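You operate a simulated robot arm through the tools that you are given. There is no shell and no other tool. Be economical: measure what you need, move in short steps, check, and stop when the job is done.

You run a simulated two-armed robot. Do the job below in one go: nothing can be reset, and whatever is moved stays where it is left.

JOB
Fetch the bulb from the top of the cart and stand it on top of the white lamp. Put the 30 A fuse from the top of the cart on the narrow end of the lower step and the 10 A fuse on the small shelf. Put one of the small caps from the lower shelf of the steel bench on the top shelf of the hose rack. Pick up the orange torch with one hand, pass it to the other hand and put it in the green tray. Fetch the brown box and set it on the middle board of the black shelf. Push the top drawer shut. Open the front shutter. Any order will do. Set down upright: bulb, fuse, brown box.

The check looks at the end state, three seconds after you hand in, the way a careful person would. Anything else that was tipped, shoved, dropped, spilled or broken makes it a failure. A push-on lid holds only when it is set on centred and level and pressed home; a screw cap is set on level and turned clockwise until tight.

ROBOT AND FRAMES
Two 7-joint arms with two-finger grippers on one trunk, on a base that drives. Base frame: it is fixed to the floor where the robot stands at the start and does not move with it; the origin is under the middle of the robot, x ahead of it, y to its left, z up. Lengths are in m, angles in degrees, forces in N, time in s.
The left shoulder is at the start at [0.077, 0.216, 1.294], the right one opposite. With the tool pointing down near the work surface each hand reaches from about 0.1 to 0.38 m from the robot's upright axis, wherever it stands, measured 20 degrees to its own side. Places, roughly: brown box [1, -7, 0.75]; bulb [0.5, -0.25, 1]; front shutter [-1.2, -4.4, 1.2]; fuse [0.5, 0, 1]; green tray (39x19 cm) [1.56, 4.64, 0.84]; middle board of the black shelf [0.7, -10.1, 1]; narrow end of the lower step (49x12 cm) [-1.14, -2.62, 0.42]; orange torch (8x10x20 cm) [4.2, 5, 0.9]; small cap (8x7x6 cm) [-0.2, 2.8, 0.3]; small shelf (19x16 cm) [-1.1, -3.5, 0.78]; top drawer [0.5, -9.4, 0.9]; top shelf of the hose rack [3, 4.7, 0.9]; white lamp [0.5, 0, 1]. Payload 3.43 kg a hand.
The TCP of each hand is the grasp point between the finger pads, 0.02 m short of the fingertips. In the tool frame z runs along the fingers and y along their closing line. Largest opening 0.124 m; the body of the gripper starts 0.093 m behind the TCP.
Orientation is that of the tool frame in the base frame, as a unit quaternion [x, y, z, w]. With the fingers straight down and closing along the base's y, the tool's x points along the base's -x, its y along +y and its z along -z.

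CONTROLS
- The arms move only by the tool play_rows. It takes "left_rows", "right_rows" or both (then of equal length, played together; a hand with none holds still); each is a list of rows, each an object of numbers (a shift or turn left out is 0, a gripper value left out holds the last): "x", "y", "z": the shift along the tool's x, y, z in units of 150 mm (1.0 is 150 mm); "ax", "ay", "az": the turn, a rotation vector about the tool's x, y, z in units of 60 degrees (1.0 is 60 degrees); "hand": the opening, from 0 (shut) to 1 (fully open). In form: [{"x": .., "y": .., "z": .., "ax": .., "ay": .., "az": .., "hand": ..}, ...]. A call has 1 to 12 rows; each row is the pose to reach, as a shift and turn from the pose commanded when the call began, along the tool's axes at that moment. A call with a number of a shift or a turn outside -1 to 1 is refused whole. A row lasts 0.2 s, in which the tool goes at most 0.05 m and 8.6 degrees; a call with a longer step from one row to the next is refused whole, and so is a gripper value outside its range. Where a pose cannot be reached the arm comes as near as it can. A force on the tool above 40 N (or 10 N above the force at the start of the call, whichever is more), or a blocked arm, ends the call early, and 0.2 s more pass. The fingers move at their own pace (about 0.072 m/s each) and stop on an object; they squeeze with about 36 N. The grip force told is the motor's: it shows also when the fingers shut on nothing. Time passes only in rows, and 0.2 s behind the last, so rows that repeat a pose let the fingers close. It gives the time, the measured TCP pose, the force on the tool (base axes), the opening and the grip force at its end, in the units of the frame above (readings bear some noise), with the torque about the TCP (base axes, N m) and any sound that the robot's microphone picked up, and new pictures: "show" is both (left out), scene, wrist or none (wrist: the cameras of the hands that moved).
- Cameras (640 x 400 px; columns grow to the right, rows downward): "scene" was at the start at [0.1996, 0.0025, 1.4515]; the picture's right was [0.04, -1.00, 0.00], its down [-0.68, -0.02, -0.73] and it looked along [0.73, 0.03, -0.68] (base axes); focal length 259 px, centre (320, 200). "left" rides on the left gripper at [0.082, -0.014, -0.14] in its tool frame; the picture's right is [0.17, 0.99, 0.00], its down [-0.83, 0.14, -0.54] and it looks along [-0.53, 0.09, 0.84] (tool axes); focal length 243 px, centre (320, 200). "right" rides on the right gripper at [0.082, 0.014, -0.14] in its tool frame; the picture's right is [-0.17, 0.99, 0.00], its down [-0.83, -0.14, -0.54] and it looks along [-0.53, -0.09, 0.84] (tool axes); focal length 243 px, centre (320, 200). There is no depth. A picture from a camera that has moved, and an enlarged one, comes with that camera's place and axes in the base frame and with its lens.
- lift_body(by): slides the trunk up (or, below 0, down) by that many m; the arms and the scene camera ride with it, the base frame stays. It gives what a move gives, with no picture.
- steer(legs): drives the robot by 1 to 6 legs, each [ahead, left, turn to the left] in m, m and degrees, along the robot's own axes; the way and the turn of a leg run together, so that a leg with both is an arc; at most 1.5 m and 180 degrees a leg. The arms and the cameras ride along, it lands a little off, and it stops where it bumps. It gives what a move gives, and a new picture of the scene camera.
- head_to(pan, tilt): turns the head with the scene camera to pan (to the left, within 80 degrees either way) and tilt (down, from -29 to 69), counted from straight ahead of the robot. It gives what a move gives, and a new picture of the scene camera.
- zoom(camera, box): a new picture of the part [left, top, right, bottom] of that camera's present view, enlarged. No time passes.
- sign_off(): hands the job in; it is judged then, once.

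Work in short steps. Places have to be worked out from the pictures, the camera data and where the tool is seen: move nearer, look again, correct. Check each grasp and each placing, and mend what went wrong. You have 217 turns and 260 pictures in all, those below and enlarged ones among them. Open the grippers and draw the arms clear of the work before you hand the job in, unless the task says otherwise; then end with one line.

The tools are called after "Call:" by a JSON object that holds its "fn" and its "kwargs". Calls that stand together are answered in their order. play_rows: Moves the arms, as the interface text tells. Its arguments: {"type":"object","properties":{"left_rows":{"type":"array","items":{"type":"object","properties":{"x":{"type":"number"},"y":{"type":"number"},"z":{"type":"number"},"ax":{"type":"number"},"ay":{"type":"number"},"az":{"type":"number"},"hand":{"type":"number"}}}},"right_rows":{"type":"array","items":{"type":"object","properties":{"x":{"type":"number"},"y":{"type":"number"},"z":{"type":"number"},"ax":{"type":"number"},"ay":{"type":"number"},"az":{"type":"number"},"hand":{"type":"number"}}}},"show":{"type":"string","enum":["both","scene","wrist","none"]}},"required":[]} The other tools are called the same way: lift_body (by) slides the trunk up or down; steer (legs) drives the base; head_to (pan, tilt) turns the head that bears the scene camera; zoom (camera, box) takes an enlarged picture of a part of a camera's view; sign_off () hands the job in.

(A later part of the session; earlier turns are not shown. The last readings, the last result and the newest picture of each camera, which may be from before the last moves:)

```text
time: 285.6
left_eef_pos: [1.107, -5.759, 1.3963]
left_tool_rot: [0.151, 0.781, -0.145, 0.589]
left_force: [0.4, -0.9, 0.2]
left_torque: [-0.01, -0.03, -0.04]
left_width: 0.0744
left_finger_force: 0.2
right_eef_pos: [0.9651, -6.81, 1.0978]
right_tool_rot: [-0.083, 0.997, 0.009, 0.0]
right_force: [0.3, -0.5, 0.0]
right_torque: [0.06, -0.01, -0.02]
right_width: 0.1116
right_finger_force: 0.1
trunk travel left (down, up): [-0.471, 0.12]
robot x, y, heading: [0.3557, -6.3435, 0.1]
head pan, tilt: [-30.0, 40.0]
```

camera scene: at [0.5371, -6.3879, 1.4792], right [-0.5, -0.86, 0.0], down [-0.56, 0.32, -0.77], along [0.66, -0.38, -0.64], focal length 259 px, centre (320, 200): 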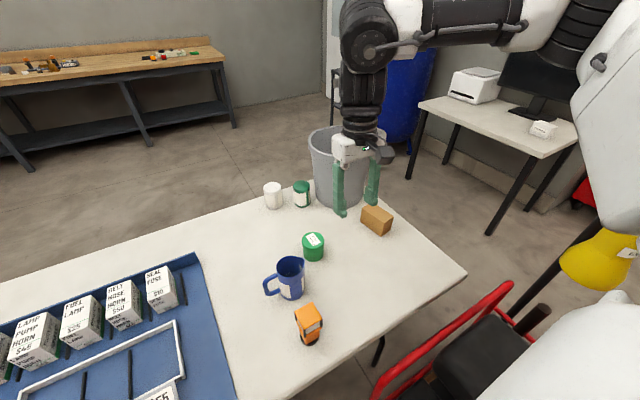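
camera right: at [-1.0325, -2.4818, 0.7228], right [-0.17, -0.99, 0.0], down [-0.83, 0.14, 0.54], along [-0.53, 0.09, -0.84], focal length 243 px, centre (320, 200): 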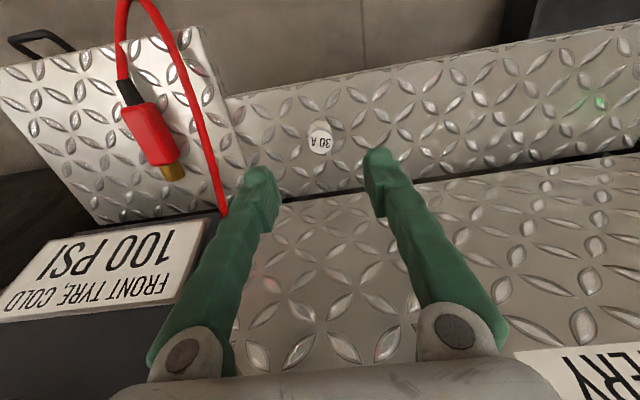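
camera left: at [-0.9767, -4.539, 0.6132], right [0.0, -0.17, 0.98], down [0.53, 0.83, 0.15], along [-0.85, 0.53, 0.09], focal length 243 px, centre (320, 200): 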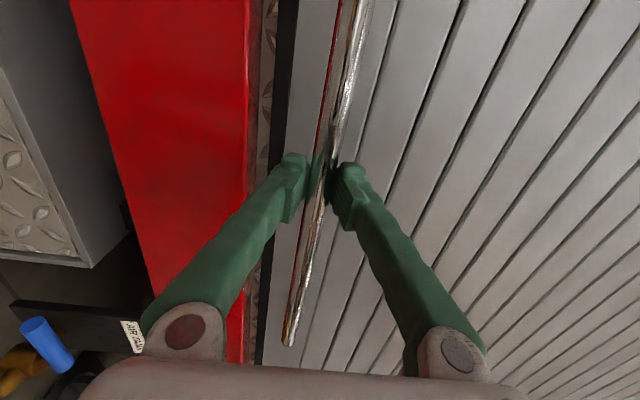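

Call:
{"fn": "play_rows", "kwargs": {"right_rows": [{"x": -0.11, "y": -0.24}, {"x": -0.22, "y": -0.48}, {"x": -0.33, "y": -0.72}, {"x": -0.447, "y": -0.954}], "show": "none"}}

Call:
{"fn": "lift_body", "kwargs": {"by": -0.2}}

Call:
{"fn": "zoom", "kwargs": {"camera": "right", "box": [0, 0, 640, 400]}}

```text
time: 286.6
left_eef_pos: [1.1051, -5.7589, 1.3961]
left_tool_rot: [0.151, 0.78, -0.145, 0.589]
left_force: [0.5, -1.3, -0.7]
left_torque: [-0.01, 0.01, 0.02]
left_width: 0.0743
left_finger_force: 0.1
right_eef_pos: [1.0374, -6.9158, 1.0963]
right_tool_rot: [-0.084, 0.996, 0.008, 0.003]
right_force: [-0.4, 0.3, 0.7]
right_torque: [0.0, -0.02, 0.03]
right_width: 0.1116
right_finger_force: 0.0
right hand out of reach, approached as far as the arm can: row 4
trunk travel left (down, up): [-0.471, 0.12]
robot x, y, heading: [0.3535, -6.3435, 0.0]
head pan, tilt: [-30.0, 40.0]
```

```text
time: 288.8
left_eef_pos: [1.1065, -5.7579, 1.1956]
left_tool_rot: [0.151, 0.78, -0.145, 0.59]
left_force: [-0.3, -0.1, -0.4]
left_torque: [0.03, -0.01, 0.03]
left_width: 0.0744
left_finger_force: 0.0
right_eef_pos: [1.0383, -6.9165, 0.8957]
right_tool_rot: [-0.082, 0.997, 0.009, 0.002]
right_force: [0.0, -0.4, -0.6]
right_torque: [0.01, 0.0, -0.02]
right_width: 0.1115
right_finger_force: 0.0
trunk travel left (down, up): [-0.271, 0.32]
robot x, y, heading: [0.3551, -6.3417, 0.0]
head pan, tilt: [-30.0, 40.0]
```

```text
1.00 times, centred on (320, 200) of right (not enlarged: the box is as wide or as high as the picture)
camera zoom: at [0.954, -6.9184, 1.0355], right [0.0, 1.0, 0.02], down [0.84, -0.01, 0.54], along [0.54, 0.01, -0.84], focal length 243 px, centre (320, 200)
```

zoom: 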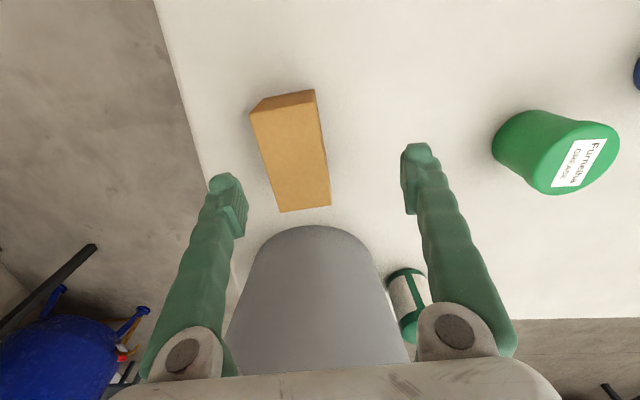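

Box centre (1.057, -6.942), yaw ≈8°, matching the gripper. I align and go down.

Call:
{"fn": "play_rows", "kwargs": {"right_rows": [{"x": -0.08, "y": -0.19}, {"x": -0.08, "y": -0.19, "z": 0.25}, {"x": -0.08, "y": -0.19, "z": 0.5}, {"x": -0.08, "y": -0.19, "z": 0.7}], "show": "wrist"}}

```text
time: 289.8
left_eef_pos: [1.1069, -5.7584, 1.1941]
left_tool_rot: [0.15, 0.781, -0.144, 0.589]
left_force: [-1.1, 0.0, 0.0]
left_torque: [-0.02, 0.03, 0.0]
left_width: 0.0743
left_finger_force: 0.0
right_eef_pos: [1.0541, -6.9394, 0.7893]
right_tool_rot: [-0.083, 0.996, 0.008, 0.001]
right_force: [0.3, 0.5, -0.3]
right_torque: [-0.01, 0.01, 0.0]
right_width: 0.1116
right_finger_force: 0.1
trunk travel left (down, up): [-0.271, 0.32]
robot x, y, heading: [0.3566, -6.3441, -0.4]
head pan, tilt: [-30.0, 40.0]
camera right: at [0.9706, -6.9419, 0.9289], right [0.0, 1.0, 0.02], down [0.84, -0.01, 0.54], along [0.54, 0.01, -0.84], focal length 243 px, centre (320, 200)
```

right: 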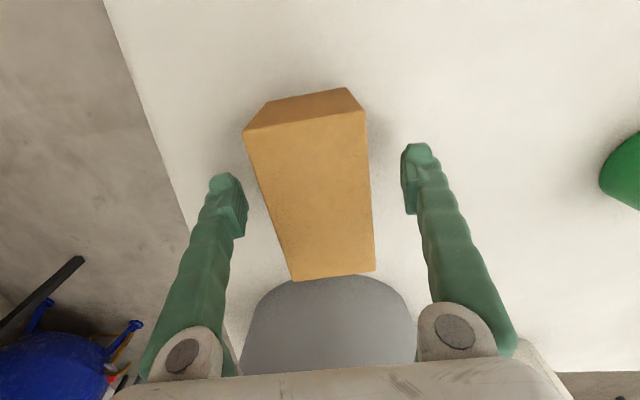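

Box is between the fingers. I lower 1.2 cm more and close.

Call:
{"fn": "play_rows", "kwargs": {"right_rows": [{"z": 0.08}, {"z": 0.08, "hand": 0.3}, {"z": 0.08, "hand": 0.2}, {"z": 0.08, "hand": 0.2}, {"z": 0.08, "hand": 0.2}, {"z": 0.08, "hand": 0.2}], "show": "none"}}

Call:
{"fn": "play_rows", "kwargs": {"right_rows": [{"z": -0.2}, {"z": -0.5}, {"z": -0.8}, {"z": -1}], "show": "both"}}

```text
time: 291.2
left_eef_pos: [1.107, -5.7588, 1.1961]
left_tool_rot: [0.151, 0.78, -0.145, 0.589]
left_force: [-0.1, 0.0, 0.1]
left_torque: [-0.05, 0.01, 0.0]
left_width: 0.0744
left_finger_force: 0.0
right_eef_pos: [1.0525, -6.9397, 0.7772]
right_tool_rot: [-0.083, 0.997, 0.009, 0.0]
right_force: [-0.2, 0.1, -0.3]
right_torque: [0.0, -0.04, 0.0]
right_width: 0.0588
right_finger_force: 35.9
trunk travel left (down, up): [-0.271, 0.32]
robot x, y, heading: [0.3553, -6.3437, 0.0]
head pan, tilt: [-30.0, 40.0]
```

```text
time: 292.2
left_eef_pos: [1.1069, -5.7587, 1.1948]
left_tool_rot: [0.15, 0.781, -0.144, 0.589]
left_force: [-0.1, -0.1, 0.1]
left_torque: [0.02, 0.01, 0.02]
left_width: 0.0746
left_finger_force: 0.0
right_eef_pos: [1.0534, -6.9427, 0.9174]
right_tool_rot: [-0.082, 0.997, 0.008, 0.0]
right_force: [-0.2, 0.1, -1.9]
right_torque: [-0.02, 0.03, 0.0]
right_width: 0.0587
right_finger_force: 35.6
right hand out of reach, approached as far as the arm can: row 4
trunk travel left (down, up): [-0.271, 0.32]
robot x, y, heading: [0.3552, -6.3414, -0.4]
head pan, tilt: [-30.0, 40.0]
camera scene: at [0.5926, -6.3882, 1.2749], right [-0.5, -0.86, 0.0], down [-0.56, 0.32, -0.77], along [0.66, -0.39, -0.64], focal length 259 px, centre (320, 200)
camera right: at [0.97, -6.9449, 1.0577], right [0.0, 1.0, 0.02], down [0.84, -0.01, 0.54], along [0.54, 0.01, -0.84], focal length 243 px, centre (320, 200)
```

scene: 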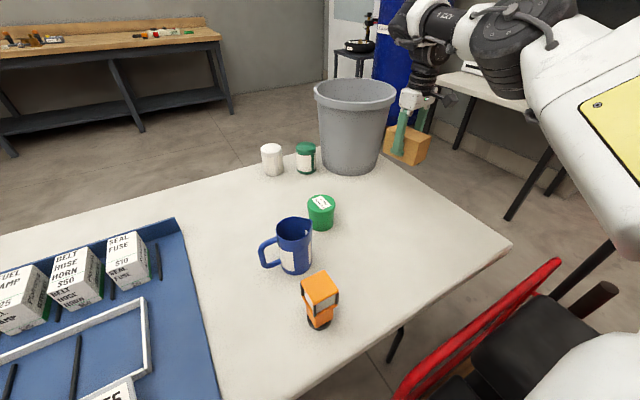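
right: 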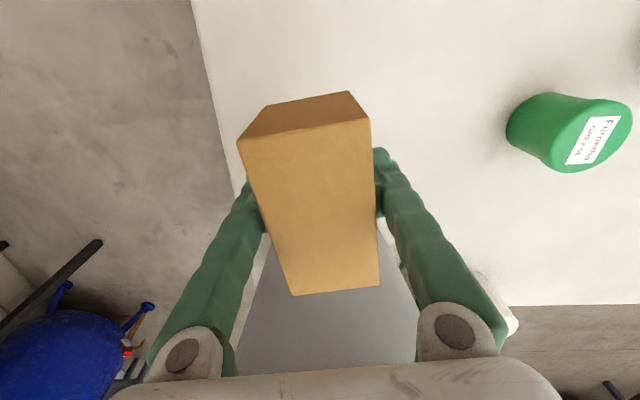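

Box is held. I raise the trunk and back out into the aisle, then turn toward the red cabinet and black shelf.

Call:
{"fn": "lift_body", "kwargs": {"by": 0.2}}

Call:
{"fn": "steer", "kwargs": {"legs": [[-0.75, 0, 0], [0, 0, -90], [1.0, 0, 0]]}}

Call:
{"fn": "head_to", "kwargs": {"pan": 10, "tilt": 20}}

```text
time: 294.4
left_eef_pos: [1.106, -5.7596, 1.3948]
left_tool_rot: [0.151, 0.781, -0.145, 0.588]
left_force: [0.3, 0.5, -0.6]
left_torque: [-0.01, 0.0, -0.02]
left_width: 0.0744
left_finger_force: 0.0
right_eef_pos: [1.0458, -6.9412, 1.2269]
right_tool_rot: [-0.085, 0.992, -0.001, 0.094]
right_force: [0.1, 0.4, -2.3]
right_torque: [-0.02, -0.01, -0.01]
right_width: 0.0587
right_finger_force: 35.8
trunk travel left (down, up): [-0.471, 0.12]
robot x, y, heading: [0.3563, -6.3448, -0.2]
head pan, tilt: [-30.0, 40.0]
```

```text
time: 310.6
left_eef_pos: [0.1717, -8.0842, 1.3957]
left_tool_rot: [0.66, 0.444, -0.52, 0.313]
left_force: [0.6, -0.2, -0.1]
left_torque: [-0.03, 0.02, 0.03]
left_width: 0.0746
left_finger_force: 0.0
right_eef_pos: [-1.0093, -8.0174, 1.2277]
right_tool_rot: [0.643, 0.76, -0.068, 0.067]
right_force: [-0.2, 0.2, -1.1]
right_torque: [-0.01, -0.01, 0.0]
right_width: 0.0589
right_finger_force: 36.0
trunk travel left (down, up): [-0.471, 0.12]
robot x, y, heading: [-0.4135, -7.3288, -90.6]
head pan, tilt: [-30.0, 40.0]
camera scene: at [-0.4553, -7.5137, 1.4793], right [-0.86, 0.51, 0.0], down [0.33, 0.55, -0.77], along [-0.39, -0.66, -0.64], focal length 259 px, centre (320, 200)
```

scene: 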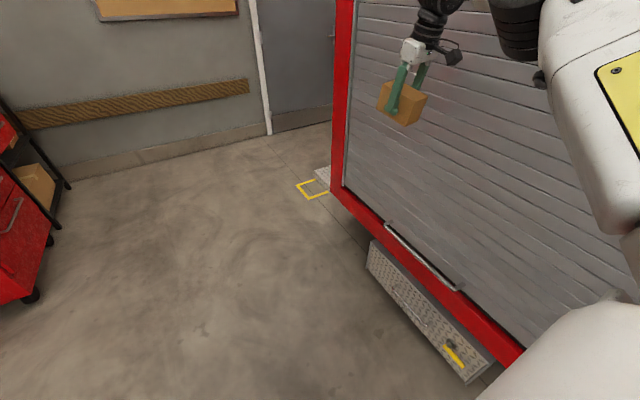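

```text
time: 311.6
left_eef_pos: [0.1728, -8.0854, 1.3952]
left_tool_rot: [0.66, 0.443, -0.52, 0.313]
left_force: [0.1, 0.0, 0.5]
left_torque: [0.01, 0.04, 0.02]
left_width: 0.0746
left_finger_force: 0.1
right_eef_pos: [-1.0106, -8.0188, 1.226]
right_tool_rot: [0.643, 0.76, -0.067, 0.066]
right_force: [-0.7, 0.6, -1.6]
right_torque: [0.01, 0.02, -0.02]
right_width: 0.0588
right_finger_force: 36.1
trunk travel left (down, up): [-0.471, 0.12]
robot x, y, heading: [-0.4128, -7.3291, -90.4]
head pan, tilt: [10.0, 20.0]
camera scene: at [-0.3969, -7.5327, 1.5106], right [-0.99, -0.16, 0.0], down [-0.06, 0.34, -0.94], along [0.15, -0.93, -0.34], focal length 259 px, centre (320, 200)
```

scene: 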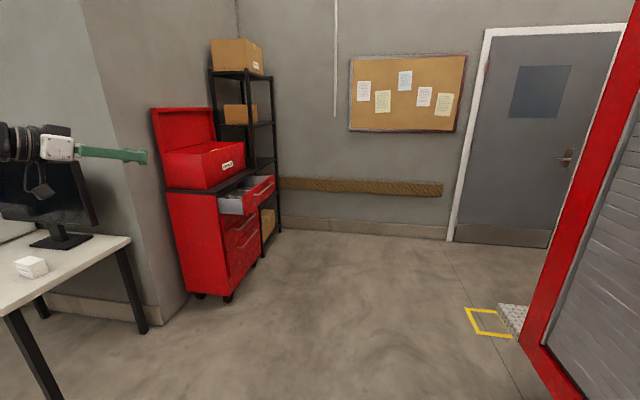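

The cabinet with the open top drawer (front ≈0.38, y≈-9.45) and the black shelf face -x. I drive on, turn to face +x, and keep distance.

Call:
{"fn": "steer", "kwargs": {"legs": [[1.35, 0, 0], [0, 0, 90], [-0.3, 0, 0], [0, -1.0, 0]]}}

Call:
{"fn": "head_to", "kwargs": {"pan": -10, "tilt": 25}}

```text
time: 340.6
left_eef_pos: [0.0063, -9.1168, 1.3962]
left_tool_rot: [0.162, 0.778, -0.153, 0.587]
left_force: [0.2, 0.2, -0.3]
left_torque: [0.0, 0.0, 0.01]
left_width: 0.0745
left_finger_force: 0.2
right_eef_pos: [-0.0858, -10.2981, 1.2263]
right_tool_rot: [-0.072, 0.993, -0.002, 0.094]
right_force: [0.3, -1.1, -1.7]
right_torque: [0.01, 0.0, 0.02]
right_width: 0.0587
right_finger_force: 36.1
trunk travel left (down, up): [-0.471, 0.12]
robot x, y, heading: [-0.7612, -9.6805, -1.7]
head pan, tilt: [10.0, 20.0]
camera scene: at [-0.5596, -9.673, 1.5106], right [0.14, -0.99, 0.0], down [-0.34, -0.05, -0.94], along [0.93, 0.14, -0.34], focal length 259 px, centre (320, 200)
```

scene: 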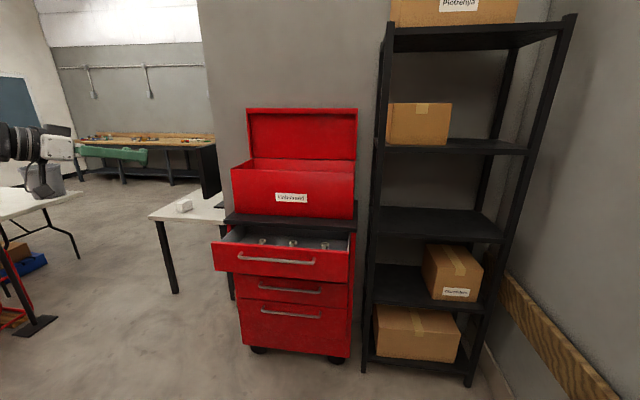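

```text
time: 341.5
left_eef_pos: [0.0069, -9.1167, 1.3961]
left_tool_rot: [0.161, 0.779, -0.152, 0.587]
left_force: [0.7, 0.9, -0.2]
left_torque: [0.01, 0.0, 0.02]
left_width: 0.0747
left_finger_force: 0.1
right_eef_pos: [-0.0862, -10.2977, 1.226]
right_tool_rot: [-0.072, 0.993, -0.003, 0.095]
right_force: [0.5, -1.2, -2.1]
right_torque: [0.04, 0.01, -0.02]
right_width: 0.0589
right_finger_force: 35.8
trunk travel left (down, up): [-0.471, 0.12]
robot x, y, heading: [-0.7616, -9.6829, -1.3]
head pan, tilt: [-10.0, 25.0]
camera scene: at [-0.5615, -9.7052, 1.5025], right [-0.2, -0.98, 0.0], down [-0.41, 0.09, -0.91], along [0.89, -0.18, -0.42], focal length 259 px, centre (320, 200)
```

scene: 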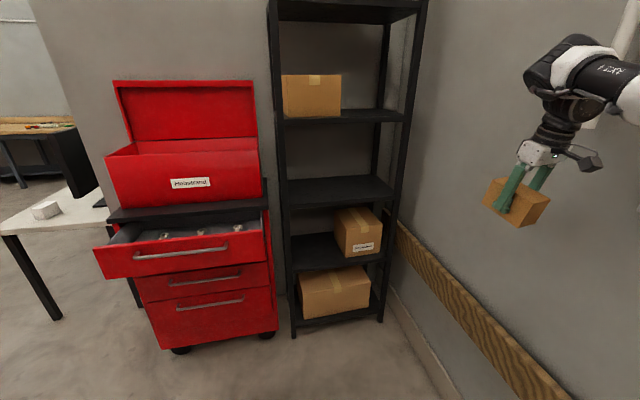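

The middle board (third) is empty, at z≈0.91, front edge x≈0.615. First I'll push the drawer with the left hand: lower the trunk, close the left fingers, and bring the hand in front of the drawer.

Call:
{"fn": "lift_body", "kwargs": {"by": -0.28}}

Call:
{"fn": "play_rows", "kwargs": {"left_rows": [{"x": 0.15, "y": -0.25, "hand": 0}, {"x": 0.3, "y": -0.5, "z": 0.05}, {"x": 0.5, "y": -0.7, "z": 0.1}, {"x": 0.7, "y": -0.9, "z": 0.1}, {"x": 0.9, "y": -1, "z": 0.15}], "show": "none"}}

Call:
{"fn": "head_to", "kwargs": {"pan": 15, "tilt": 30}}

```text
time: 344.3
left_eef_pos: [0.0058, -9.1155, 1.1157]
left_tool_rot: [0.162, 0.778, -0.153, 0.587]
left_force: [0.0, 0.9, 0.2]
left_torque: [0.01, 0.02, -0.02]
left_width: 0.0742
left_finger_force: 0.1
right_eef_pos: [-0.0781, -10.2981, 0.9234]
right_tool_rot: [-0.071, 0.995, 0.0, 0.076]
right_force: [0.1, -0.2, -1.4]
right_torque: [0.0, -0.01, -0.01]
right_width: 0.0588
right_finger_force: 36.0
trunk travel left (down, up): [-0.191, 0.4]
robot x, y, heading: [-0.7623, -9.6784, -1.9]
head pan, tilt: [-10.0, 25.0]
```

```text
time: 345.5
left_eef_pos: [-0.0738, -9.2522, 0.9869]
left_tool_rot: [0.162, 0.778, -0.153, 0.587]
left_force: [0.9, -0.3, 0.5]
left_torque: [0.01, 0.0, -0.01]
left_width: 0.0
left_finger_force: 34.0
right_eef_pos: [-0.0767, -10.2984, 0.9225]
right_tool_rot: [-0.072, 0.995, -0.001, 0.075]
right_force: [0.1, 0.3, -1.6]
right_torque: [-0.03, 0.02, 0.03]
right_width: 0.0589
right_finger_force: 36.5
trunk travel left (down, up): [-0.191, 0.4]
robot x, y, heading: [-0.7622, -9.6843, -1.9]
head pan, tilt: [-10.0, 25.0]
```

```text
time: 346.4
left_eef_pos: [-0.0738, -9.2522, 0.9863]
left_tool_rot: [0.161, 0.779, -0.153, 0.587]
left_force: [-0.6, 0.6, -0.8]
left_torque: [0.02, -0.01, 0.02]
left_width: 0.0001
left_finger_force: 34.2
right_eef_pos: [-0.078, -10.2977, 0.922]
right_tool_rot: [-0.072, 0.995, -0.001, 0.076]
right_force: [0.3, 0.1, -2.1]
right_torque: [0.02, -0.03, -0.02]
right_width: 0.0592
right_finger_force: 35.7
trunk travel left (down, up): [-0.191, 0.4]
robot x, y, heading: [-0.7601, -9.6842, -2.0]
head pan, tilt: [15.0, 30.0]
camera scene: at [-0.4806, -9.6683, 1.202], right [0.23, -0.97, 0.0], down [-0.49, -0.11, -0.87], along [0.84, 0.2, -0.5], focal length 259 px, centre (320, 200)
```

scene: 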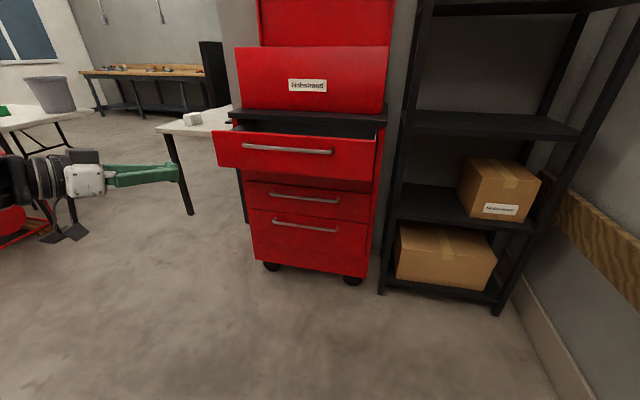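

Drawer handle is at about (0.26, -9.40, 0.94). I bring the closed left fingers close in front of it.

Call:
{"fn": "play_rows", "kwargs": {"left_rows": [{"z": 0.25}, {"x": -0.03, "y": -0.04, "z": 0.5}, {"x": -0.06, "y": -0.09, "z": 0.75}, {"x": -0.06, "y": -0.09, "z": 1}], "show": "scene"}}

```text
time: 347.4
left_eef_pos: [0.0533, -9.3297, 0.9543]
left_tool_rot: [0.162, 0.779, -0.152, 0.587]
left_force: [0.0, 0.6, -0.5]
left_torque: [-0.03, 0.01, -0.02]
left_width: 0.0002
left_finger_force: 34.1
right_eef_pos: [-0.0764, -10.2985, 0.9207]
right_tool_rot: [-0.071, 0.995, -0.001, 0.075]
right_force: [0.2, -0.4, -1.7]
right_torque: [-0.02, -0.01, -0.01]
right_width: 0.0589
right_finger_force: 36.3
trunk travel left (down, up): [-0.191, 0.4]
robot x, y, heading: [-0.7598, -9.6839, -1.8]
head pan, tilt: [15.0, 30.0]
camera scene: at [-0.4796, -9.6685, 1.2017], right [0.23, -0.97, 0.0], down [-0.49, -0.11, -0.87], along [0.84, 0.2, -0.5], focal length 259 px, centre (320, 200)
```

scene: 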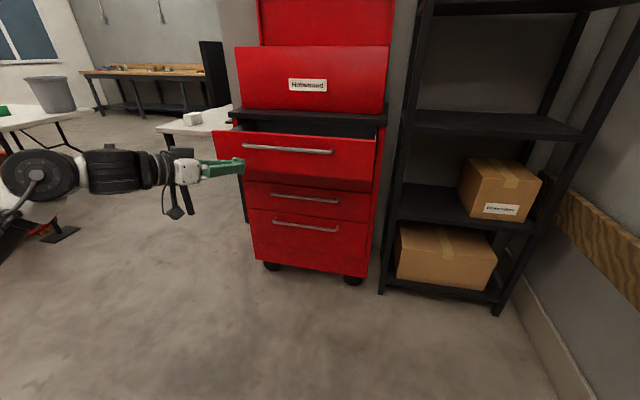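

Call:
{"fn": "play_rows", "kwargs": {"left_rows": [{"x": -0.05, "z": 0.25}, {"x": -0.1, "z": 0.5}, {"x": -0.16, "z": 0.75}, {"x": -0.2, "z": 0.95}], "show": "scene"}}

```text
time: 348.4
left_eef_pos: [0.1838, -9.3911, 0.948]
left_tool_rot: [0.162, 0.779, -0.153, 0.586]
left_force: [0.5, -0.9, 0.4]
left_torque: [0.0, -0.01, -0.01]
left_width: 0.0
left_finger_force: 34.3
right_eef_pos: [-0.0776, -10.299, 0.9214]
right_tool_rot: [-0.072, 0.995, -0.001, 0.075]
right_force: [-1.0, 0.2, -1.5]
right_torque: [-0.01, -0.01, 0.01]
right_width: 0.0586
right_finger_force: 36.6
trunk travel left (down, up): [-0.191, 0.4]
robot x, y, heading: [-0.7615, -9.6842, -1.6]
head pan, tilt: [15.0, 30.0]
camera scene: at [-0.4801, -9.6687, 1.2019], right [0.23, -0.97, 0.0], down [-0.49, -0.11, -0.87], along [0.84, 0.2, -0.5], focal length 259 px, centre (320, 200)
```

scene: 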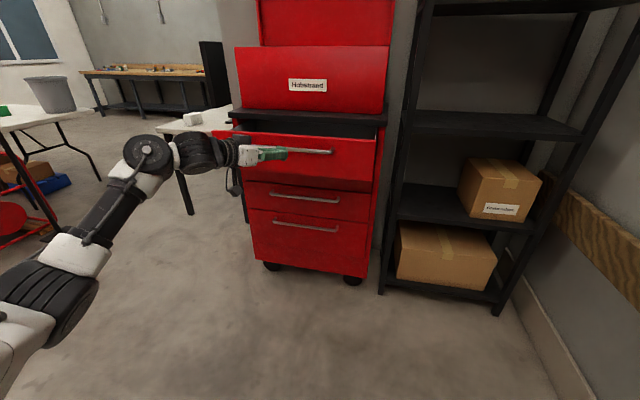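

The fingertips are in front of the handle. I push straight +x.

Call:
{"fn": "play_rows", "kwargs": {"left_rows": [{"x": -0.05, "y": 0.08, "z": 0.17}, {"x": -0.1, "y": 0.17, "z": 0.34}, {"x": -0.15, "y": 0.26, "z": 0.52}, {"x": -0.2, "y": 0.34, "z": 0.69}, {"x": -0.26, "y": 0.43, "z": 0.865}], "show": "scene"}}

```text
time: 349.6
left_eef_pos: [0.3033, -9.3899, 0.9468]
left_tool_rot: [0.161, 0.779, -0.153, 0.587]
left_force: [0.2, -0.5, 0.2]
left_torque: [-0.02, -0.04, -0.03]
left_width: 0.0001
left_finger_force: 34.3
left hand out of reach, approached as far as the arm can: row 5
right_eef_pos: [-0.0765, -10.2967, 0.923]
right_tool_rot: [-0.073, 0.994, -0.001, 0.075]
right_force: [0.6, -0.6, -1.7]
right_torque: [-0.03, 0.03, 0.01]
right_width: 0.0591
right_finger_force: 35.7
trunk travel left (down, up): [-0.191, 0.4]
robot x, y, heading: [-0.7599, -9.6821, -1.5]
head pan, tilt: [15.0, 30.0]
camera scene: at [-0.4801, -9.6667, 1.2018], right [0.23, -0.97, 0.0], down [-0.49, -0.12, -0.87], along [0.84, 0.2, -0.5], focal length 259 px, centre (320, 200)
```

scene: 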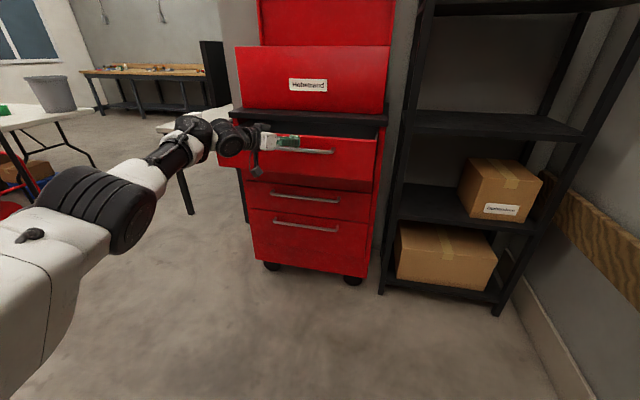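

The arm is at full reach; I push further by driving forward.

Call:
{"fn": "steer", "kwargs": {"legs": [[0.17, 0, 0]]}}

```text
time: 351.3
left_eef_pos: [0.4748, -9.3967, 0.9462]
left_tool_rot: [0.16, 0.779, -0.152, 0.587]
left_force: [0.4, 0.5, -0.1]
left_torque: [0.03, 0.0, -0.01]
left_width: 0.0001
left_finger_force: 34.2
right_eef_pos: [0.0941, -10.3023, 0.9215]
right_tool_rot: [-0.072, 0.994, -0.001, 0.076]
right_force: [-0.2, -0.6, -1.6]
right_torque: [-0.03, 0.02, -0.03]
right_width: 0.0588
right_finger_force: 35.9
trunk travel left (down, up): [-0.191, 0.4]
robot x, y, heading: [-0.5877, -9.6866, -1.5]
head pan, tilt: [15.0, 30.0]
camera scene: at [-0.3093, -9.6729, 1.202], right [0.23, -0.97, 0.0], down [-0.49, -0.12, -0.87], along [0.84, 0.2, -0.5], focal length 259 px, centre (320, 200)
```

scene: 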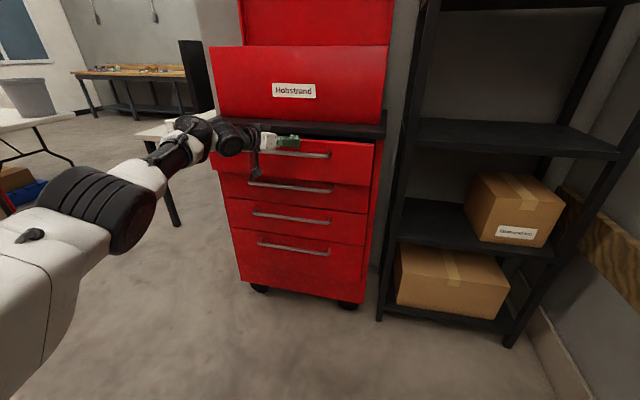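

The drawer is sliding in. A bit more.

Call:
{"fn": "steer", "kwargs": {"legs": [[0.07, 0, 0]]}}

```text
time: 352.4
left_eef_pos: [0.524, -9.3972, 0.9492]
left_tool_rot: [0.166, 0.778, -0.157, 0.585]
left_force: [-6.5, -0.1, 1.3]
left_torque: [-0.06, -0.04, 0.04]
left_width: 0.0003
left_finger_force: 34.6
right_eef_pos: [0.1494, -10.3024, 0.9204]
right_tool_rot: [-0.074, 0.994, -0.001, 0.075]
right_force: [0.5, 0.9, -2.2]
right_torque: [-0.01, 0.04, 0.0]
right_width: 0.0588
right_finger_force: 36.3
trunk travel left (down, up): [-0.191, 0.4]
robot x, y, heading: [-0.5355, -9.6867, -1.6]
head pan, tilt: [15.0, 30.0]
stopped in leg 1: the force on the tool passed its limit at 138 N (the readings are from after the stop); the commanded pose is now the measured one
camera scene: at [-0.2562, -9.6737, 1.2022], right [0.23, -0.97, 0.0], down [-0.49, -0.12, -0.87], along [0.84, 0.2, -0.5], focal length 259 px, centre (320, 200)
```

scene: 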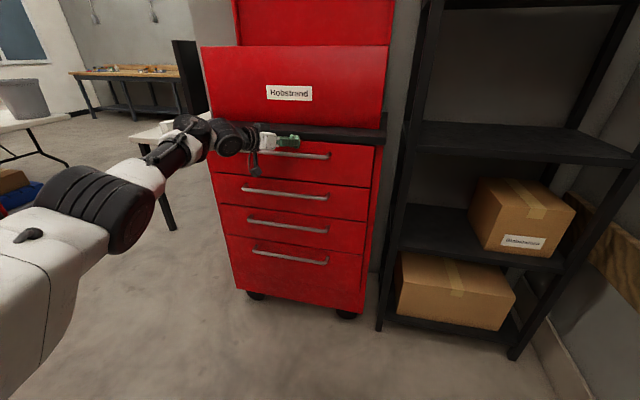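

Call:
{"fn": "zoom", "kwargs": {"camera": "scene", "box": [190, 110, 400, 260]}}

```text
2.67 times, centred on (295, 185) of scene
camera zoom: at [-0.2562, -9.6737, 1.2022], right [0.23, -0.97, 0.0], down [-0.49, -0.12, -0.87], along [0.84, 0.2, -0.5], focal length 691 px, centre (387, 240)
```

zoom: 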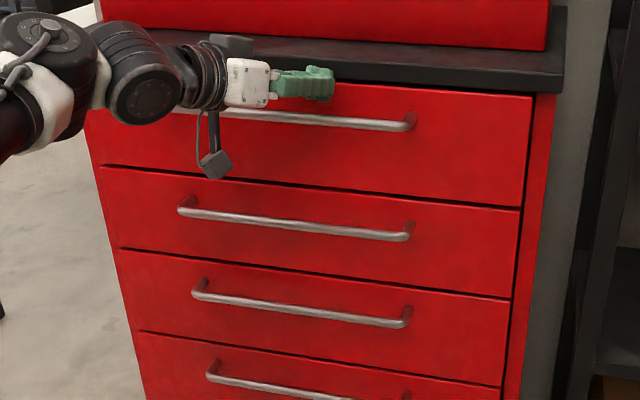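

The drawer is flush with the others. I back off and retract the left hand toward the body.

Call:
{"fn": "steer", "kwargs": {"legs": [[-0.2, 0, 1.6]]}}

Call:
{"fn": "play_rows", "kwargs": {"left_rows": [{"x": 0.06, "y": -0.1, "z": -0.21}, {"x": 0.13, "y": -0.2, "z": -0.43}, {"x": 0.19, "y": -0.32, "z": -0.65}, {"x": 0.26, "y": -0.43, "z": -0.865}], "show": "none"}}

Call:
{"fn": "play_rows", "kwargs": {"left_rows": [{"x": 0.06, "y": -0.1, "z": -0.21}, {"x": 0.13, "y": -0.2, "z": -0.43}, {"x": 0.19, "y": -0.32, "z": -0.65}, {"x": 0.26, "y": -0.43, "z": -0.865}], "show": "none"}}

```text
time: 354.2
left_eef_pos: [0.3176, -9.3637, 0.9474]
left_tool_rot: [0.154, 0.781, -0.148, 0.587]
left_force: [0.2, 0.1, 0.2]
left_torque: [0.0, 0.02, -0.02]
left_width: 0.0
left_finger_force: 34.5
right_eef_pos: [-0.0315, -10.281, 0.9197]
right_tool_rot: [-0.088, 0.993, 0.001, 0.074]
right_force: [0.1, -0.3, -2.0]
right_torque: [-0.05, 0.01, 0.02]
right_width: 0.0588
right_finger_force: 36.1
trunk travel left (down, up): [-0.191, 0.4]
robot x, y, heading: [-0.7334, -9.6845, 0.0]
head pan, tilt: [15.0, 30.0]
camera scene: at [-0.4542, -9.6634, 1.202], right [0.26, -0.97, 0.0], down [-0.48, -0.13, -0.87], along [0.84, 0.23, -0.5], focal length 259 px, centre (320, 200)
```

scene: 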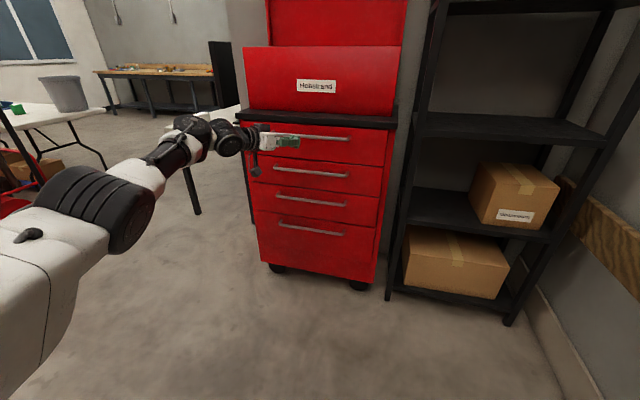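

```text
time: 355.2
left_eef_pos: [0.1666, -9.366, 0.9475]
left_tool_rot: [0.154, 0.781, -0.148, 0.587]
left_force: [-0.1, -0.4, 0.3]
left_torque: [0.01, 0.01, 0.01]
left_width: 0.0
left_finger_force: 34.0
right_eef_pos: [-0.031, -10.2798, 0.9202]
right_tool_rot: [-0.087, 0.993, -0.001, 0.076]
right_force: [-0.3, -0.1, -2.5]
right_torque: [0.0, -0.02, -0.01]
right_width: 0.0588
right_finger_force: 35.9
trunk travel left (down, up): [-0.191, 0.4]
robot x, y, heading: [-0.7327, -9.6846, 0.1]
head pan, tilt: [15.0, 30.0]
```

```text
time: 356.2
left_eef_pos: [0.017, -9.3684, 0.947]
left_tool_rot: [0.154, 0.781, -0.148, 0.587]
left_force: [-0.5, 0.3, 0.4]
left_torque: [0.01, -0.04, 0.01]
left_width: 0.0
left_finger_force: 34.0
right_eef_pos: [-0.0329, -10.2809, 0.9221]
right_tool_rot: [-0.087, 0.993, 0.001, 0.075]
right_force: [0.1, -0.5, -2.8]
right_torque: [0.02, -0.04, 0.01]
right_width: 0.059
right_finger_force: 35.9
trunk travel left (down, up): [-0.191, 0.4]
robot x, y, heading: [-0.7349, -9.687, 0.1]
head pan, tilt: [15.0, 30.0]
```

Left continues retracting; the right hand at the same time moves toward y≈-10.1 and pitches forward to ~25° so its wrist stays out of the shelf.

Call:
{"fn": "play_rows", "kwargs": {"left_rows": [{"x": 0.06, "y": -0.1, "z": -0.21}, {"x": 0.13, "y": -0.2, "z": -0.43}, {"x": 0.19, "y": -0.32, "z": -0.65}, {"x": 0.26, "y": -0.43, "z": -0.865}], "right_rows": [{"x": -0.04, "y": 0.25, "z": -0.1, "ay": -0.07}, {"x": -0.08, "y": 0.5, "z": -0.2, "ay": -0.14}, {"x": -0.12, "y": 0.75, "z": -0.3, "ay": -0.21}, {"x": -0.17, "y": 1, "z": -0.4, "ay": -0.27}], "show": "none"}}

Call:
{"fn": "play_rows", "kwargs": {"left_rows": [{"x": 0.06, "y": -0.1, "z": -0.21}, {"x": 0.13, "y": -0.2, "z": -0.43}, {"x": 0.19, "y": -0.32, "z": -0.65}], "right_rows": [{"y": 0.15}, {"y": 0.3, "z": -0.1}, {"y": 0.45, "z": -0.2}], "show": "none"}}

Call:
{"fn": "head_to", "kwargs": {"pan": -10, "tilt": 25}}

```text
time: 357.2
left_eef_pos: [-0.1208, -9.3728, 0.9489]
left_tool_rot: [0.154, 0.781, -0.148, 0.588]
left_force: [0.3, -0.4, 0.8]
left_torque: [-0.01, 0.0, -0.03]
left_width: 0.0001
left_finger_force: 34.8
left hand out of reach, approached as far as the arm can: row 4
right_eef_pos: [-0.04, -10.128, 0.9791]
right_tool_rot: [-0.087, 0.972, 0.013, 0.216]
right_force: [-0.6, 0.3, -1.7]
right_torque: [-0.04, 0.0, -0.03]
right_width: 0.0587
right_finger_force: 36.2
right hand out of reach, approached as far as the arm can: row 1, 2, 3, 4
trunk travel left (down, up): [-0.191, 0.4]
robot x, y, heading: [-0.733, -9.6887, 0.1]
head pan, tilt: [15.0, 30.0]
```

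```text
time: 358.0
left_eef_pos: [-0.1192, -9.3716, 0.948]
left_tool_rot: [0.155, 0.781, -0.149, 0.586]
left_force: [0.0, 0.9, -0.1]
left_torque: [-0.05, -0.02, 0.02]
left_width: 0.0001
left_finger_force: 35.0
left hand out of reach, approached as far as the arm can: row 1, 2, 3
right_eef_pos: [-0.0504, -10.0596, 0.9836]
right_tool_rot: [-0.087, 0.973, 0.014, 0.214]
right_force: [0.0, 0.0, -1.1]
right_torque: [0.0, -0.01, -0.01]
right_width: 0.059
right_finger_force: 35.5
right hand out of reach, approached as far as the arm can: row 2, 3
trunk travel left (down, up): [-0.191, 0.4]
robot x, y, heading: [-0.7297, -9.6851, -0.0]
head pan, tilt: [15.0, 30.0]
```

```text
time: 358.9
left_eef_pos: [-0.1198, -9.3719, 0.9493]
left_tool_rot: [0.153, 0.781, -0.147, 0.587]
left_force: [0.4, -0.2, 0.1]
left_torque: [-0.01, 0.02, 0.0]
left_width: 0.0002
left_finger_force: 34.9
right_eef_pos: [-0.0504, -10.0607, 0.9835]
right_tool_rot: [-0.087, 0.973, 0.013, 0.215]
right_force: [0.2, 0.7, -1.5]
right_torque: [-0.01, -0.01, 0.0]
right_width: 0.0587
right_finger_force: 35.7
trunk travel left (down, up): [-0.191, 0.4]
robot x, y, heading: [-0.7303, -9.6869, 0.2]
head pan, tilt: [-10.0, 25.0]
camera scene: at [-0.4506, -9.7026, 1.21], right [-0.17, -0.99, 0.0], down [-0.42, 0.07, -0.91], along [0.89, -0.15, -0.42], focal length 259 px, centre (320, 200)
```

scene: 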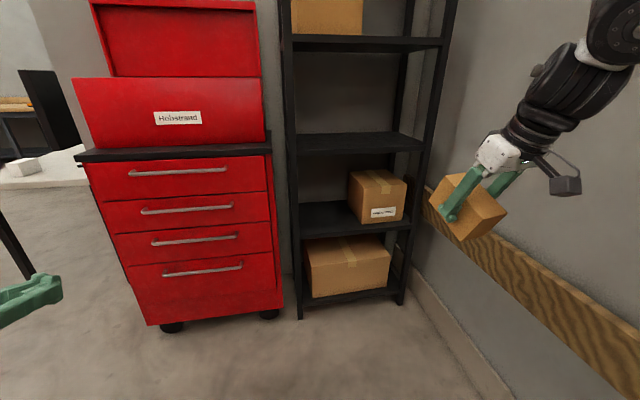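

I raise the right hand a bit, then drive 0.5 m toward the shelf.

Call:
{"fn": "play_rows", "kwargs": {"right_rows": [{"x": -0.1, "z": -0.15}, {"x": -0.2, "z": -0.35}], "show": "none"}}

Call:
{"fn": "steer", "kwargs": {"legs": [[0.52, 0, 0]]}}

```text
time: 359.5
left_eef_pos: [-0.1198, -9.3718, 0.9495]
left_tool_rot: [0.154, 0.78, -0.148, 0.588]
left_force: [0.7, -0.3, 1.1]
left_torque: [0.03, -0.03, 0.02]
left_width: 0.0
left_finger_force: 34.7
right_eef_pos: [-0.0219, -10.0523, 1.0014]
right_tool_rot: [-0.087, 0.973, 0.014, 0.215]
right_force: [0.5, 0.3, -2.0]
right_torque: [0.02, 0.01, 0.03]
right_width: 0.0588
right_finger_force: 36.2
right hand out of reach, approached as far as the arm can: row 1, 2
trunk travel left (down, up): [-0.191, 0.4]
robot x, y, heading: [-0.7338, -9.6871, -0.2]
head pan, tilt: [-10.0, 25.0]
```

```text
time: 363.1
left_eef_pos: [0.3999, -9.3716, 0.949]
left_tool_rot: [0.155, 0.781, -0.149, 0.586]
left_force: [0.4, -0.8, 0.5]
left_torque: [0.0, -0.03, 0.0]
left_width: 0.0
left_finger_force: 34.2
right_eef_pos: [0.4951, -10.0517, 1.0014]
right_tool_rot: [-0.086, 0.973, 0.014, 0.214]
right_force: [0.5, -0.5, -1.3]
right_torque: [0.0, 0.0, 0.0]
right_width: 0.0588
right_finger_force: 35.9
trunk travel left (down, up): [-0.191, 0.4]
robot x, y, heading: [-0.2185, -9.6835, 0.2]
head pan, tilt: [-10.0, 25.0]
camera scene: at [0.0689, -9.7019, 1.2099], right [-0.17, -0.99, 0.0], down [-0.42, 0.07, -0.91], along [0.89, -0.16, -0.42], focal length 259 px, centre (320, 200)
```

scene: 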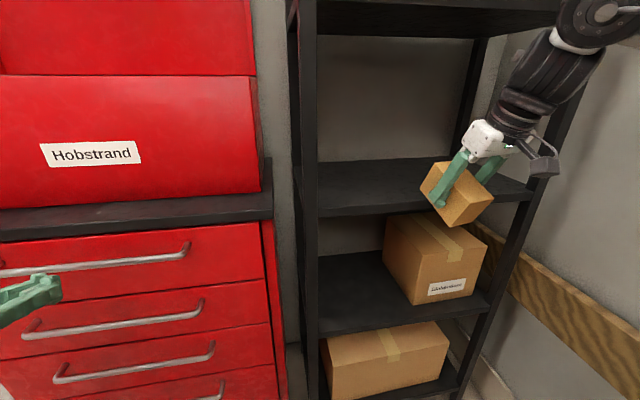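

Board height here is ≈0.915, its upper neighbour ≈1.28. I pitch 10° more and move the box in over the board.

Call:
{"fn": "play_rows", "kwargs": {"right_rows": [{"ay": -0.1}, {"ay": -0.17, "x": -0.1, "y": -0.04, "z": 0.03}, {"ay": -0.17, "x": -0.35, "y": -0.13, "z": 0.13}, {"ay": -0.17, "x": -0.6, "y": -0.2, "z": 0.22}, {"ay": -0.17, "x": -0.78, "y": -0.28, "z": 0.28}], "show": "both"}}

```text
time: 364.3
left_eef_pos: [0.401, -9.3699, 0.9476]
left_tool_rot: [0.154, 0.781, -0.149, 0.587]
left_force: [0.3, -1.0, 0.3]
left_torque: [-0.01, 0.02, -0.02]
left_width: 0.0
left_finger_force: 34.6
right_eef_pos: [0.6263, -10.0706, 1.0144]
right_tool_rot: [-0.085, 0.95, 0.02, 0.3]
right_force: [0.9, -0.3, -1.1]
right_torque: [0.0, 0.05, 0.02]
right_width: 0.0589
right_finger_force: 35.5
trunk travel left (down, up): [-0.191, 0.4]
robot x, y, heading: [-0.2147, -9.6826, -0.1]
head pan, tilt: [-10.0, 25.0]
camera scene: at [0.0698, -9.7017, 1.2097], right [-0.17, -0.99, 0.0], down [-0.42, 0.07, -0.91], along [0.89, -0.16, -0.42], focal length 259 px, centre (320, 200)
camera right: at [0.4788, -10.0817, 1.0806], right [-0.04, 1.0, 0.08], down [0.39, -0.06, 0.92], along [0.92, 0.07, -0.38], focal length 243 px, centre (320, 200)
```

scene: 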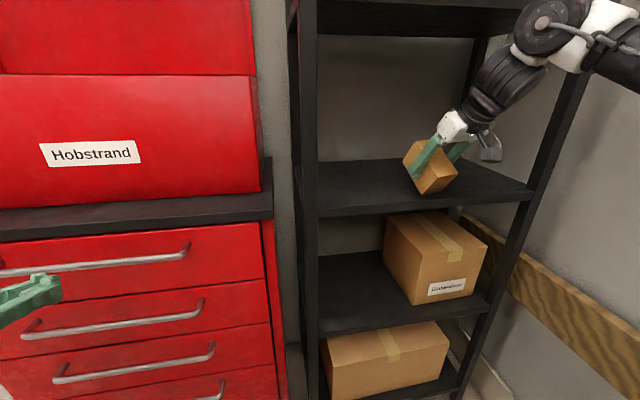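
right: 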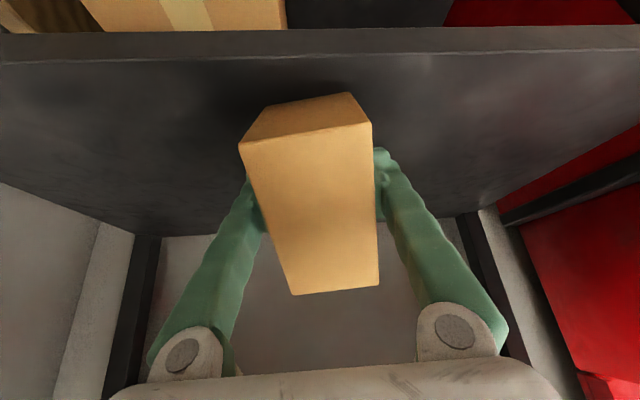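

Clear so far. I go 8 cm farther in, then lower until the near bottom edge touches.

Call:
{"fn": "play_rows", "kwargs": {"right_rows": [{"x": -0.22, "y": -0.05, "z": 0.15}, {"x": -0.43, "y": -0.093, "z": 0.3}, {"x": -0.353, "y": -0.093, "z": 0.41}, {"x": -0.315, "y": -0.093, "z": 0.464}, {"x": -0.296, "y": -0.093, "z": 0.49}], "show": "scene"}}

```text
time: 365.5
left_eef_pos: [0.3982, -9.3708, 0.9496]
left_tool_rot: [0.155, 0.78, -0.148, 0.587]
left_force: [0.1, 0.0, 0.0]
left_torque: [0.0, 0.04, -0.01]
left_width: 0.0001
left_finger_force: 34.7
right_eef_pos: [0.7028, -10.0717, 0.9827]
right_tool_rot: [-0.084, 0.949, 0.02, 0.304]
right_force: [11.2, -1.9, 23.4]
right_torque: [-0.14, 0.4, 0.05]
right_width: 0.059
right_finger_force: 36.6
trunk travel left (down, up): [-0.191, 0.4]
robot x, y, heading: [-0.2138, -9.6843, 0.1]
head pan, tilt: [-10.0, 25.0]
camera scene: at [0.0672, -9.7014, 1.2105], right [-0.17, -0.99, 0.0], down [-0.42, 0.07, -0.91], along [0.89, -0.16, -0.42], focal length 259 px, centre (320, 200)
```

scene: 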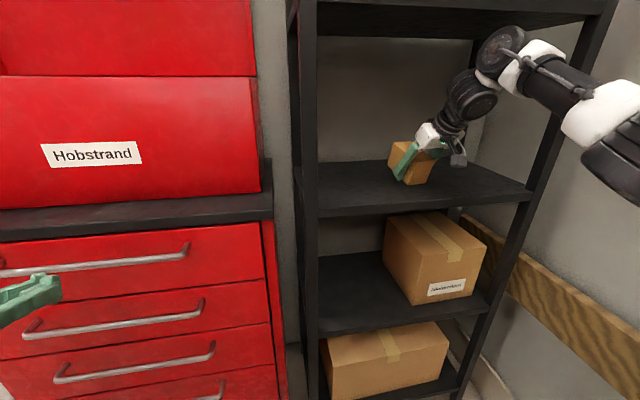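

Contact. I press a little more so the box pivots, and look closely.

Call:
{"fn": "play_rows", "kwargs": {"right_rows": [{"x": 0.02, "z": 0.027}, {"x": 0.04, "z": 0.055}], "show": "wrist"}}

Call:
{"fn": "zoom", "kwargs": {"camera": "scene", "box": [360, 100, 500, 220]}}

```text
time: 366.1
left_eef_pos: [0.3978, -9.3706, 0.9501]
left_tool_rot: [0.153, 0.781, -0.148, 0.587]
left_force: [-0.6, 0.1, 0.4]
left_torque: [-0.04, -0.04, 0.03]
left_width: 0.0
left_finger_force: 34.6
right_eef_pos: [0.703, -10.0708, 0.9742]
right_tool_rot: [-0.085, 0.949, 0.022, 0.304]
right_force: [8.7, -1.7, 26.1]
right_torque: [-0.06, 0.5, 0.1]
right_width: 0.0589
right_finger_force: 36.0
trunk travel left (down, up): [-0.191, 0.4]
robot x, y, heading: [-0.2142, -9.6867, -0.1]
head pan, tilt: [-10.0, 25.0]
camera right: at [0.5558, -10.0819, 1.0398], right [-0.04, 1.0, 0.08], down [0.38, -0.06, 0.92], along [0.92, 0.07, -0.38], focal length 243 px, centre (320, 200)
```

right: 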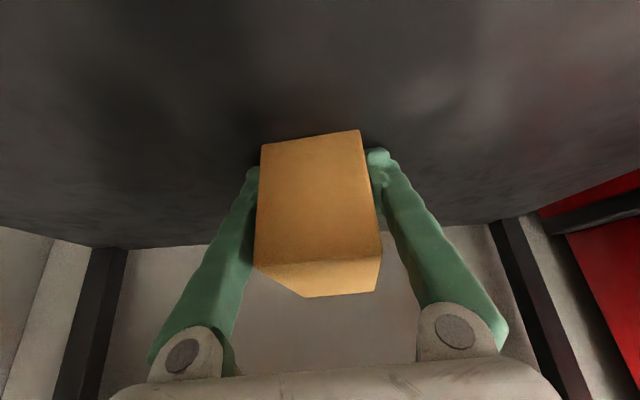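

```text
3.33 times, centred on (430, 160) of scene
camera zoom: at [0.0665, -9.7006, 1.2106], right [-0.17, -0.99, 0.0], down [-0.41, 0.07, -0.91], along [0.89, -0.16, -0.42], focal length 863 px, centre (-47, 333)
```

zoom: 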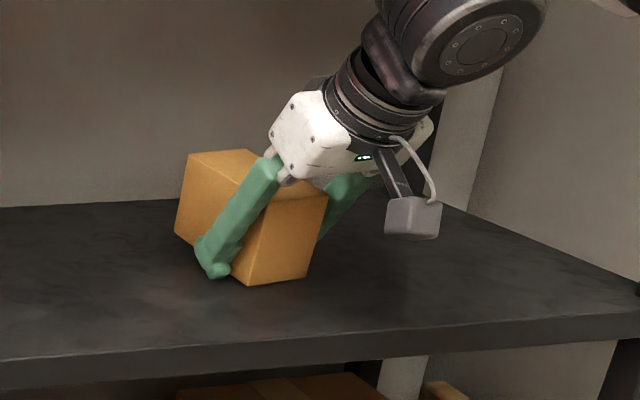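

The box pivots toward flat. I press a bit further.

Call:
{"fn": "play_rows", "kwargs": {"right_rows": [{"x": 0.02, "z": 0.027}, {"x": 0.04, "z": 0.055}, {"x": 0.055, "z": 0.08}], "show": "none"}}

Call:
{"fn": "zoom", "kwargs": {"camera": "scene", "box": [360, 100, 500, 220]}}

```text
time: 366.6
left_eef_pos: [0.3983, -9.3699, 0.9488]
left_tool_rot: [0.154, 0.78, -0.148, 0.588]
left_force: [-0.7, 0.0, 0.2]
left_torque: [-0.01, 0.03, 0.0]
left_width: 0.0
left_finger_force: 34.5
right_eef_pos: [0.7056, -10.0714, 0.9734]
right_tool_rot: [-0.084, 0.947, 0.022, 0.309]
right_force: [-4.0, -0.6, 13.1]
right_torque: [0.03, 0.36, 0.12]
right_width: 0.0588
right_finger_force: 36.4
trunk travel left (down, up): [-0.191, 0.4]
robot x, y, heading: [-0.2117, -9.685, 0.0]
head pan, tilt: [-10.0, 25.0]
stopped in row 2 (right hand): the force on the tool passed its limit at 42 N (the readings are from after the stop); the commanded pose is now the measured one
```

```text
3.33 times, centred on (430, 160) of scene
camera zoom: at [0.0673, -9.7018, 1.2101], right [-0.17, -0.98, 0.0], down [-0.42, 0.07, -0.91], along [0.89, -0.16, -0.42], focal length 863 px, centre (-47, 333)
```

zoom: 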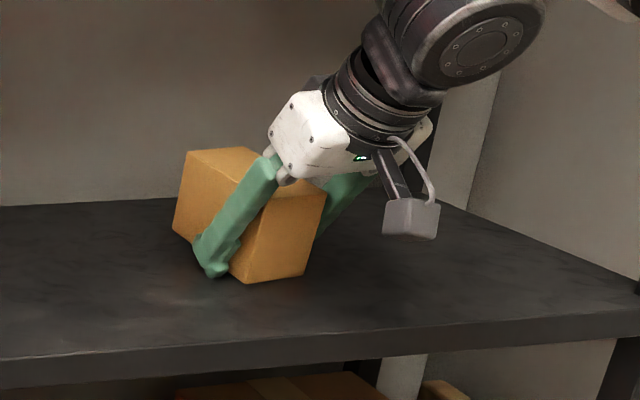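

Nearly flat. I open slowly and withdraw along the finger direction.

Call:
{"fn": "play_rows", "kwargs": {"right_rows": [{"hand": 0.5}, {"hand": 0.55}, {"hand": 0.7}, {"hand": 0.75}, {"hand": 0.75, "z": -0.15}, {"hand": 0.75, "z": -0.4}, {"hand": 0.75, "z": -0.65}, {"hand": 0.75, "z": -0.9}], "show": "scene"}}

Call:
{"fn": "zoom", "kwargs": {"camera": "scene", "box": [360, 100, 500, 220]}}

```text
time: 368.4
left_eef_pos: [0.3987, -9.3715, 0.9496]
left_tool_rot: [0.153, 0.781, -0.147, 0.588]
left_force: [-0.1, -0.4, 0.5]
left_torque: [0.0, 0.02, -0.01]
left_width: 0.0
left_finger_force: 34.1
right_eef_pos: [0.6267, -10.0838, 1.0785]
right_tool_rot: [-0.084, 0.948, 0.022, 0.307]
right_force: [-0.4, -0.6, 0.4]
right_torque: [0.02, -0.03, -0.01]
right_width: 0.0932
right_finger_force: 0.0
trunk travel left (down, up): [-0.191, 0.4]
robot x, y, heading: [-0.2172, -9.6902, 0.0]
head pan, tilt: [-10.0, 25.0]
camera scene: at [0.0669, -9.7018, 1.2104], right [-0.17, -0.99, 0.0], down [-0.42, 0.07, -0.91], along [0.89, -0.16, -0.42], focal length 259 px, centre (320, 200)
```

scene: 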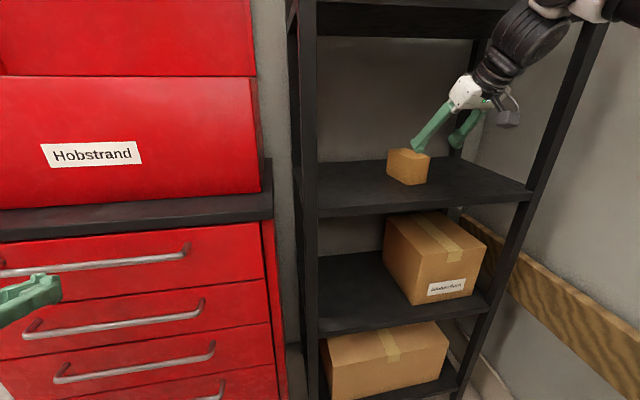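

```text
3.33 times, centred on (430, 160) of scene
camera zoom: at [0.0669, -9.7018, 1.2104], right [-0.17, -0.99, 0.0], down [-0.42, 0.07, -0.91], along [0.89, -0.16, -0.42], focal length 863 px, centre (-47, 333)
```

zoom: 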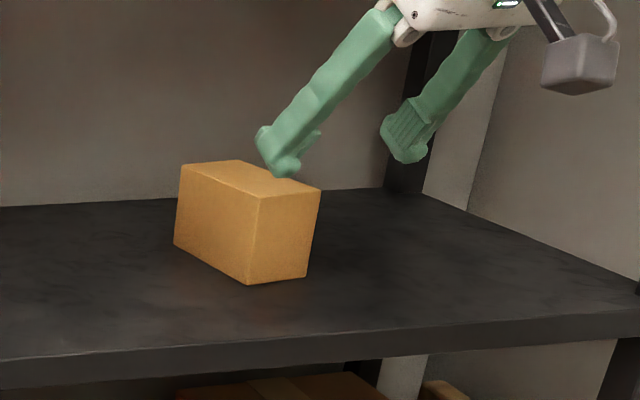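

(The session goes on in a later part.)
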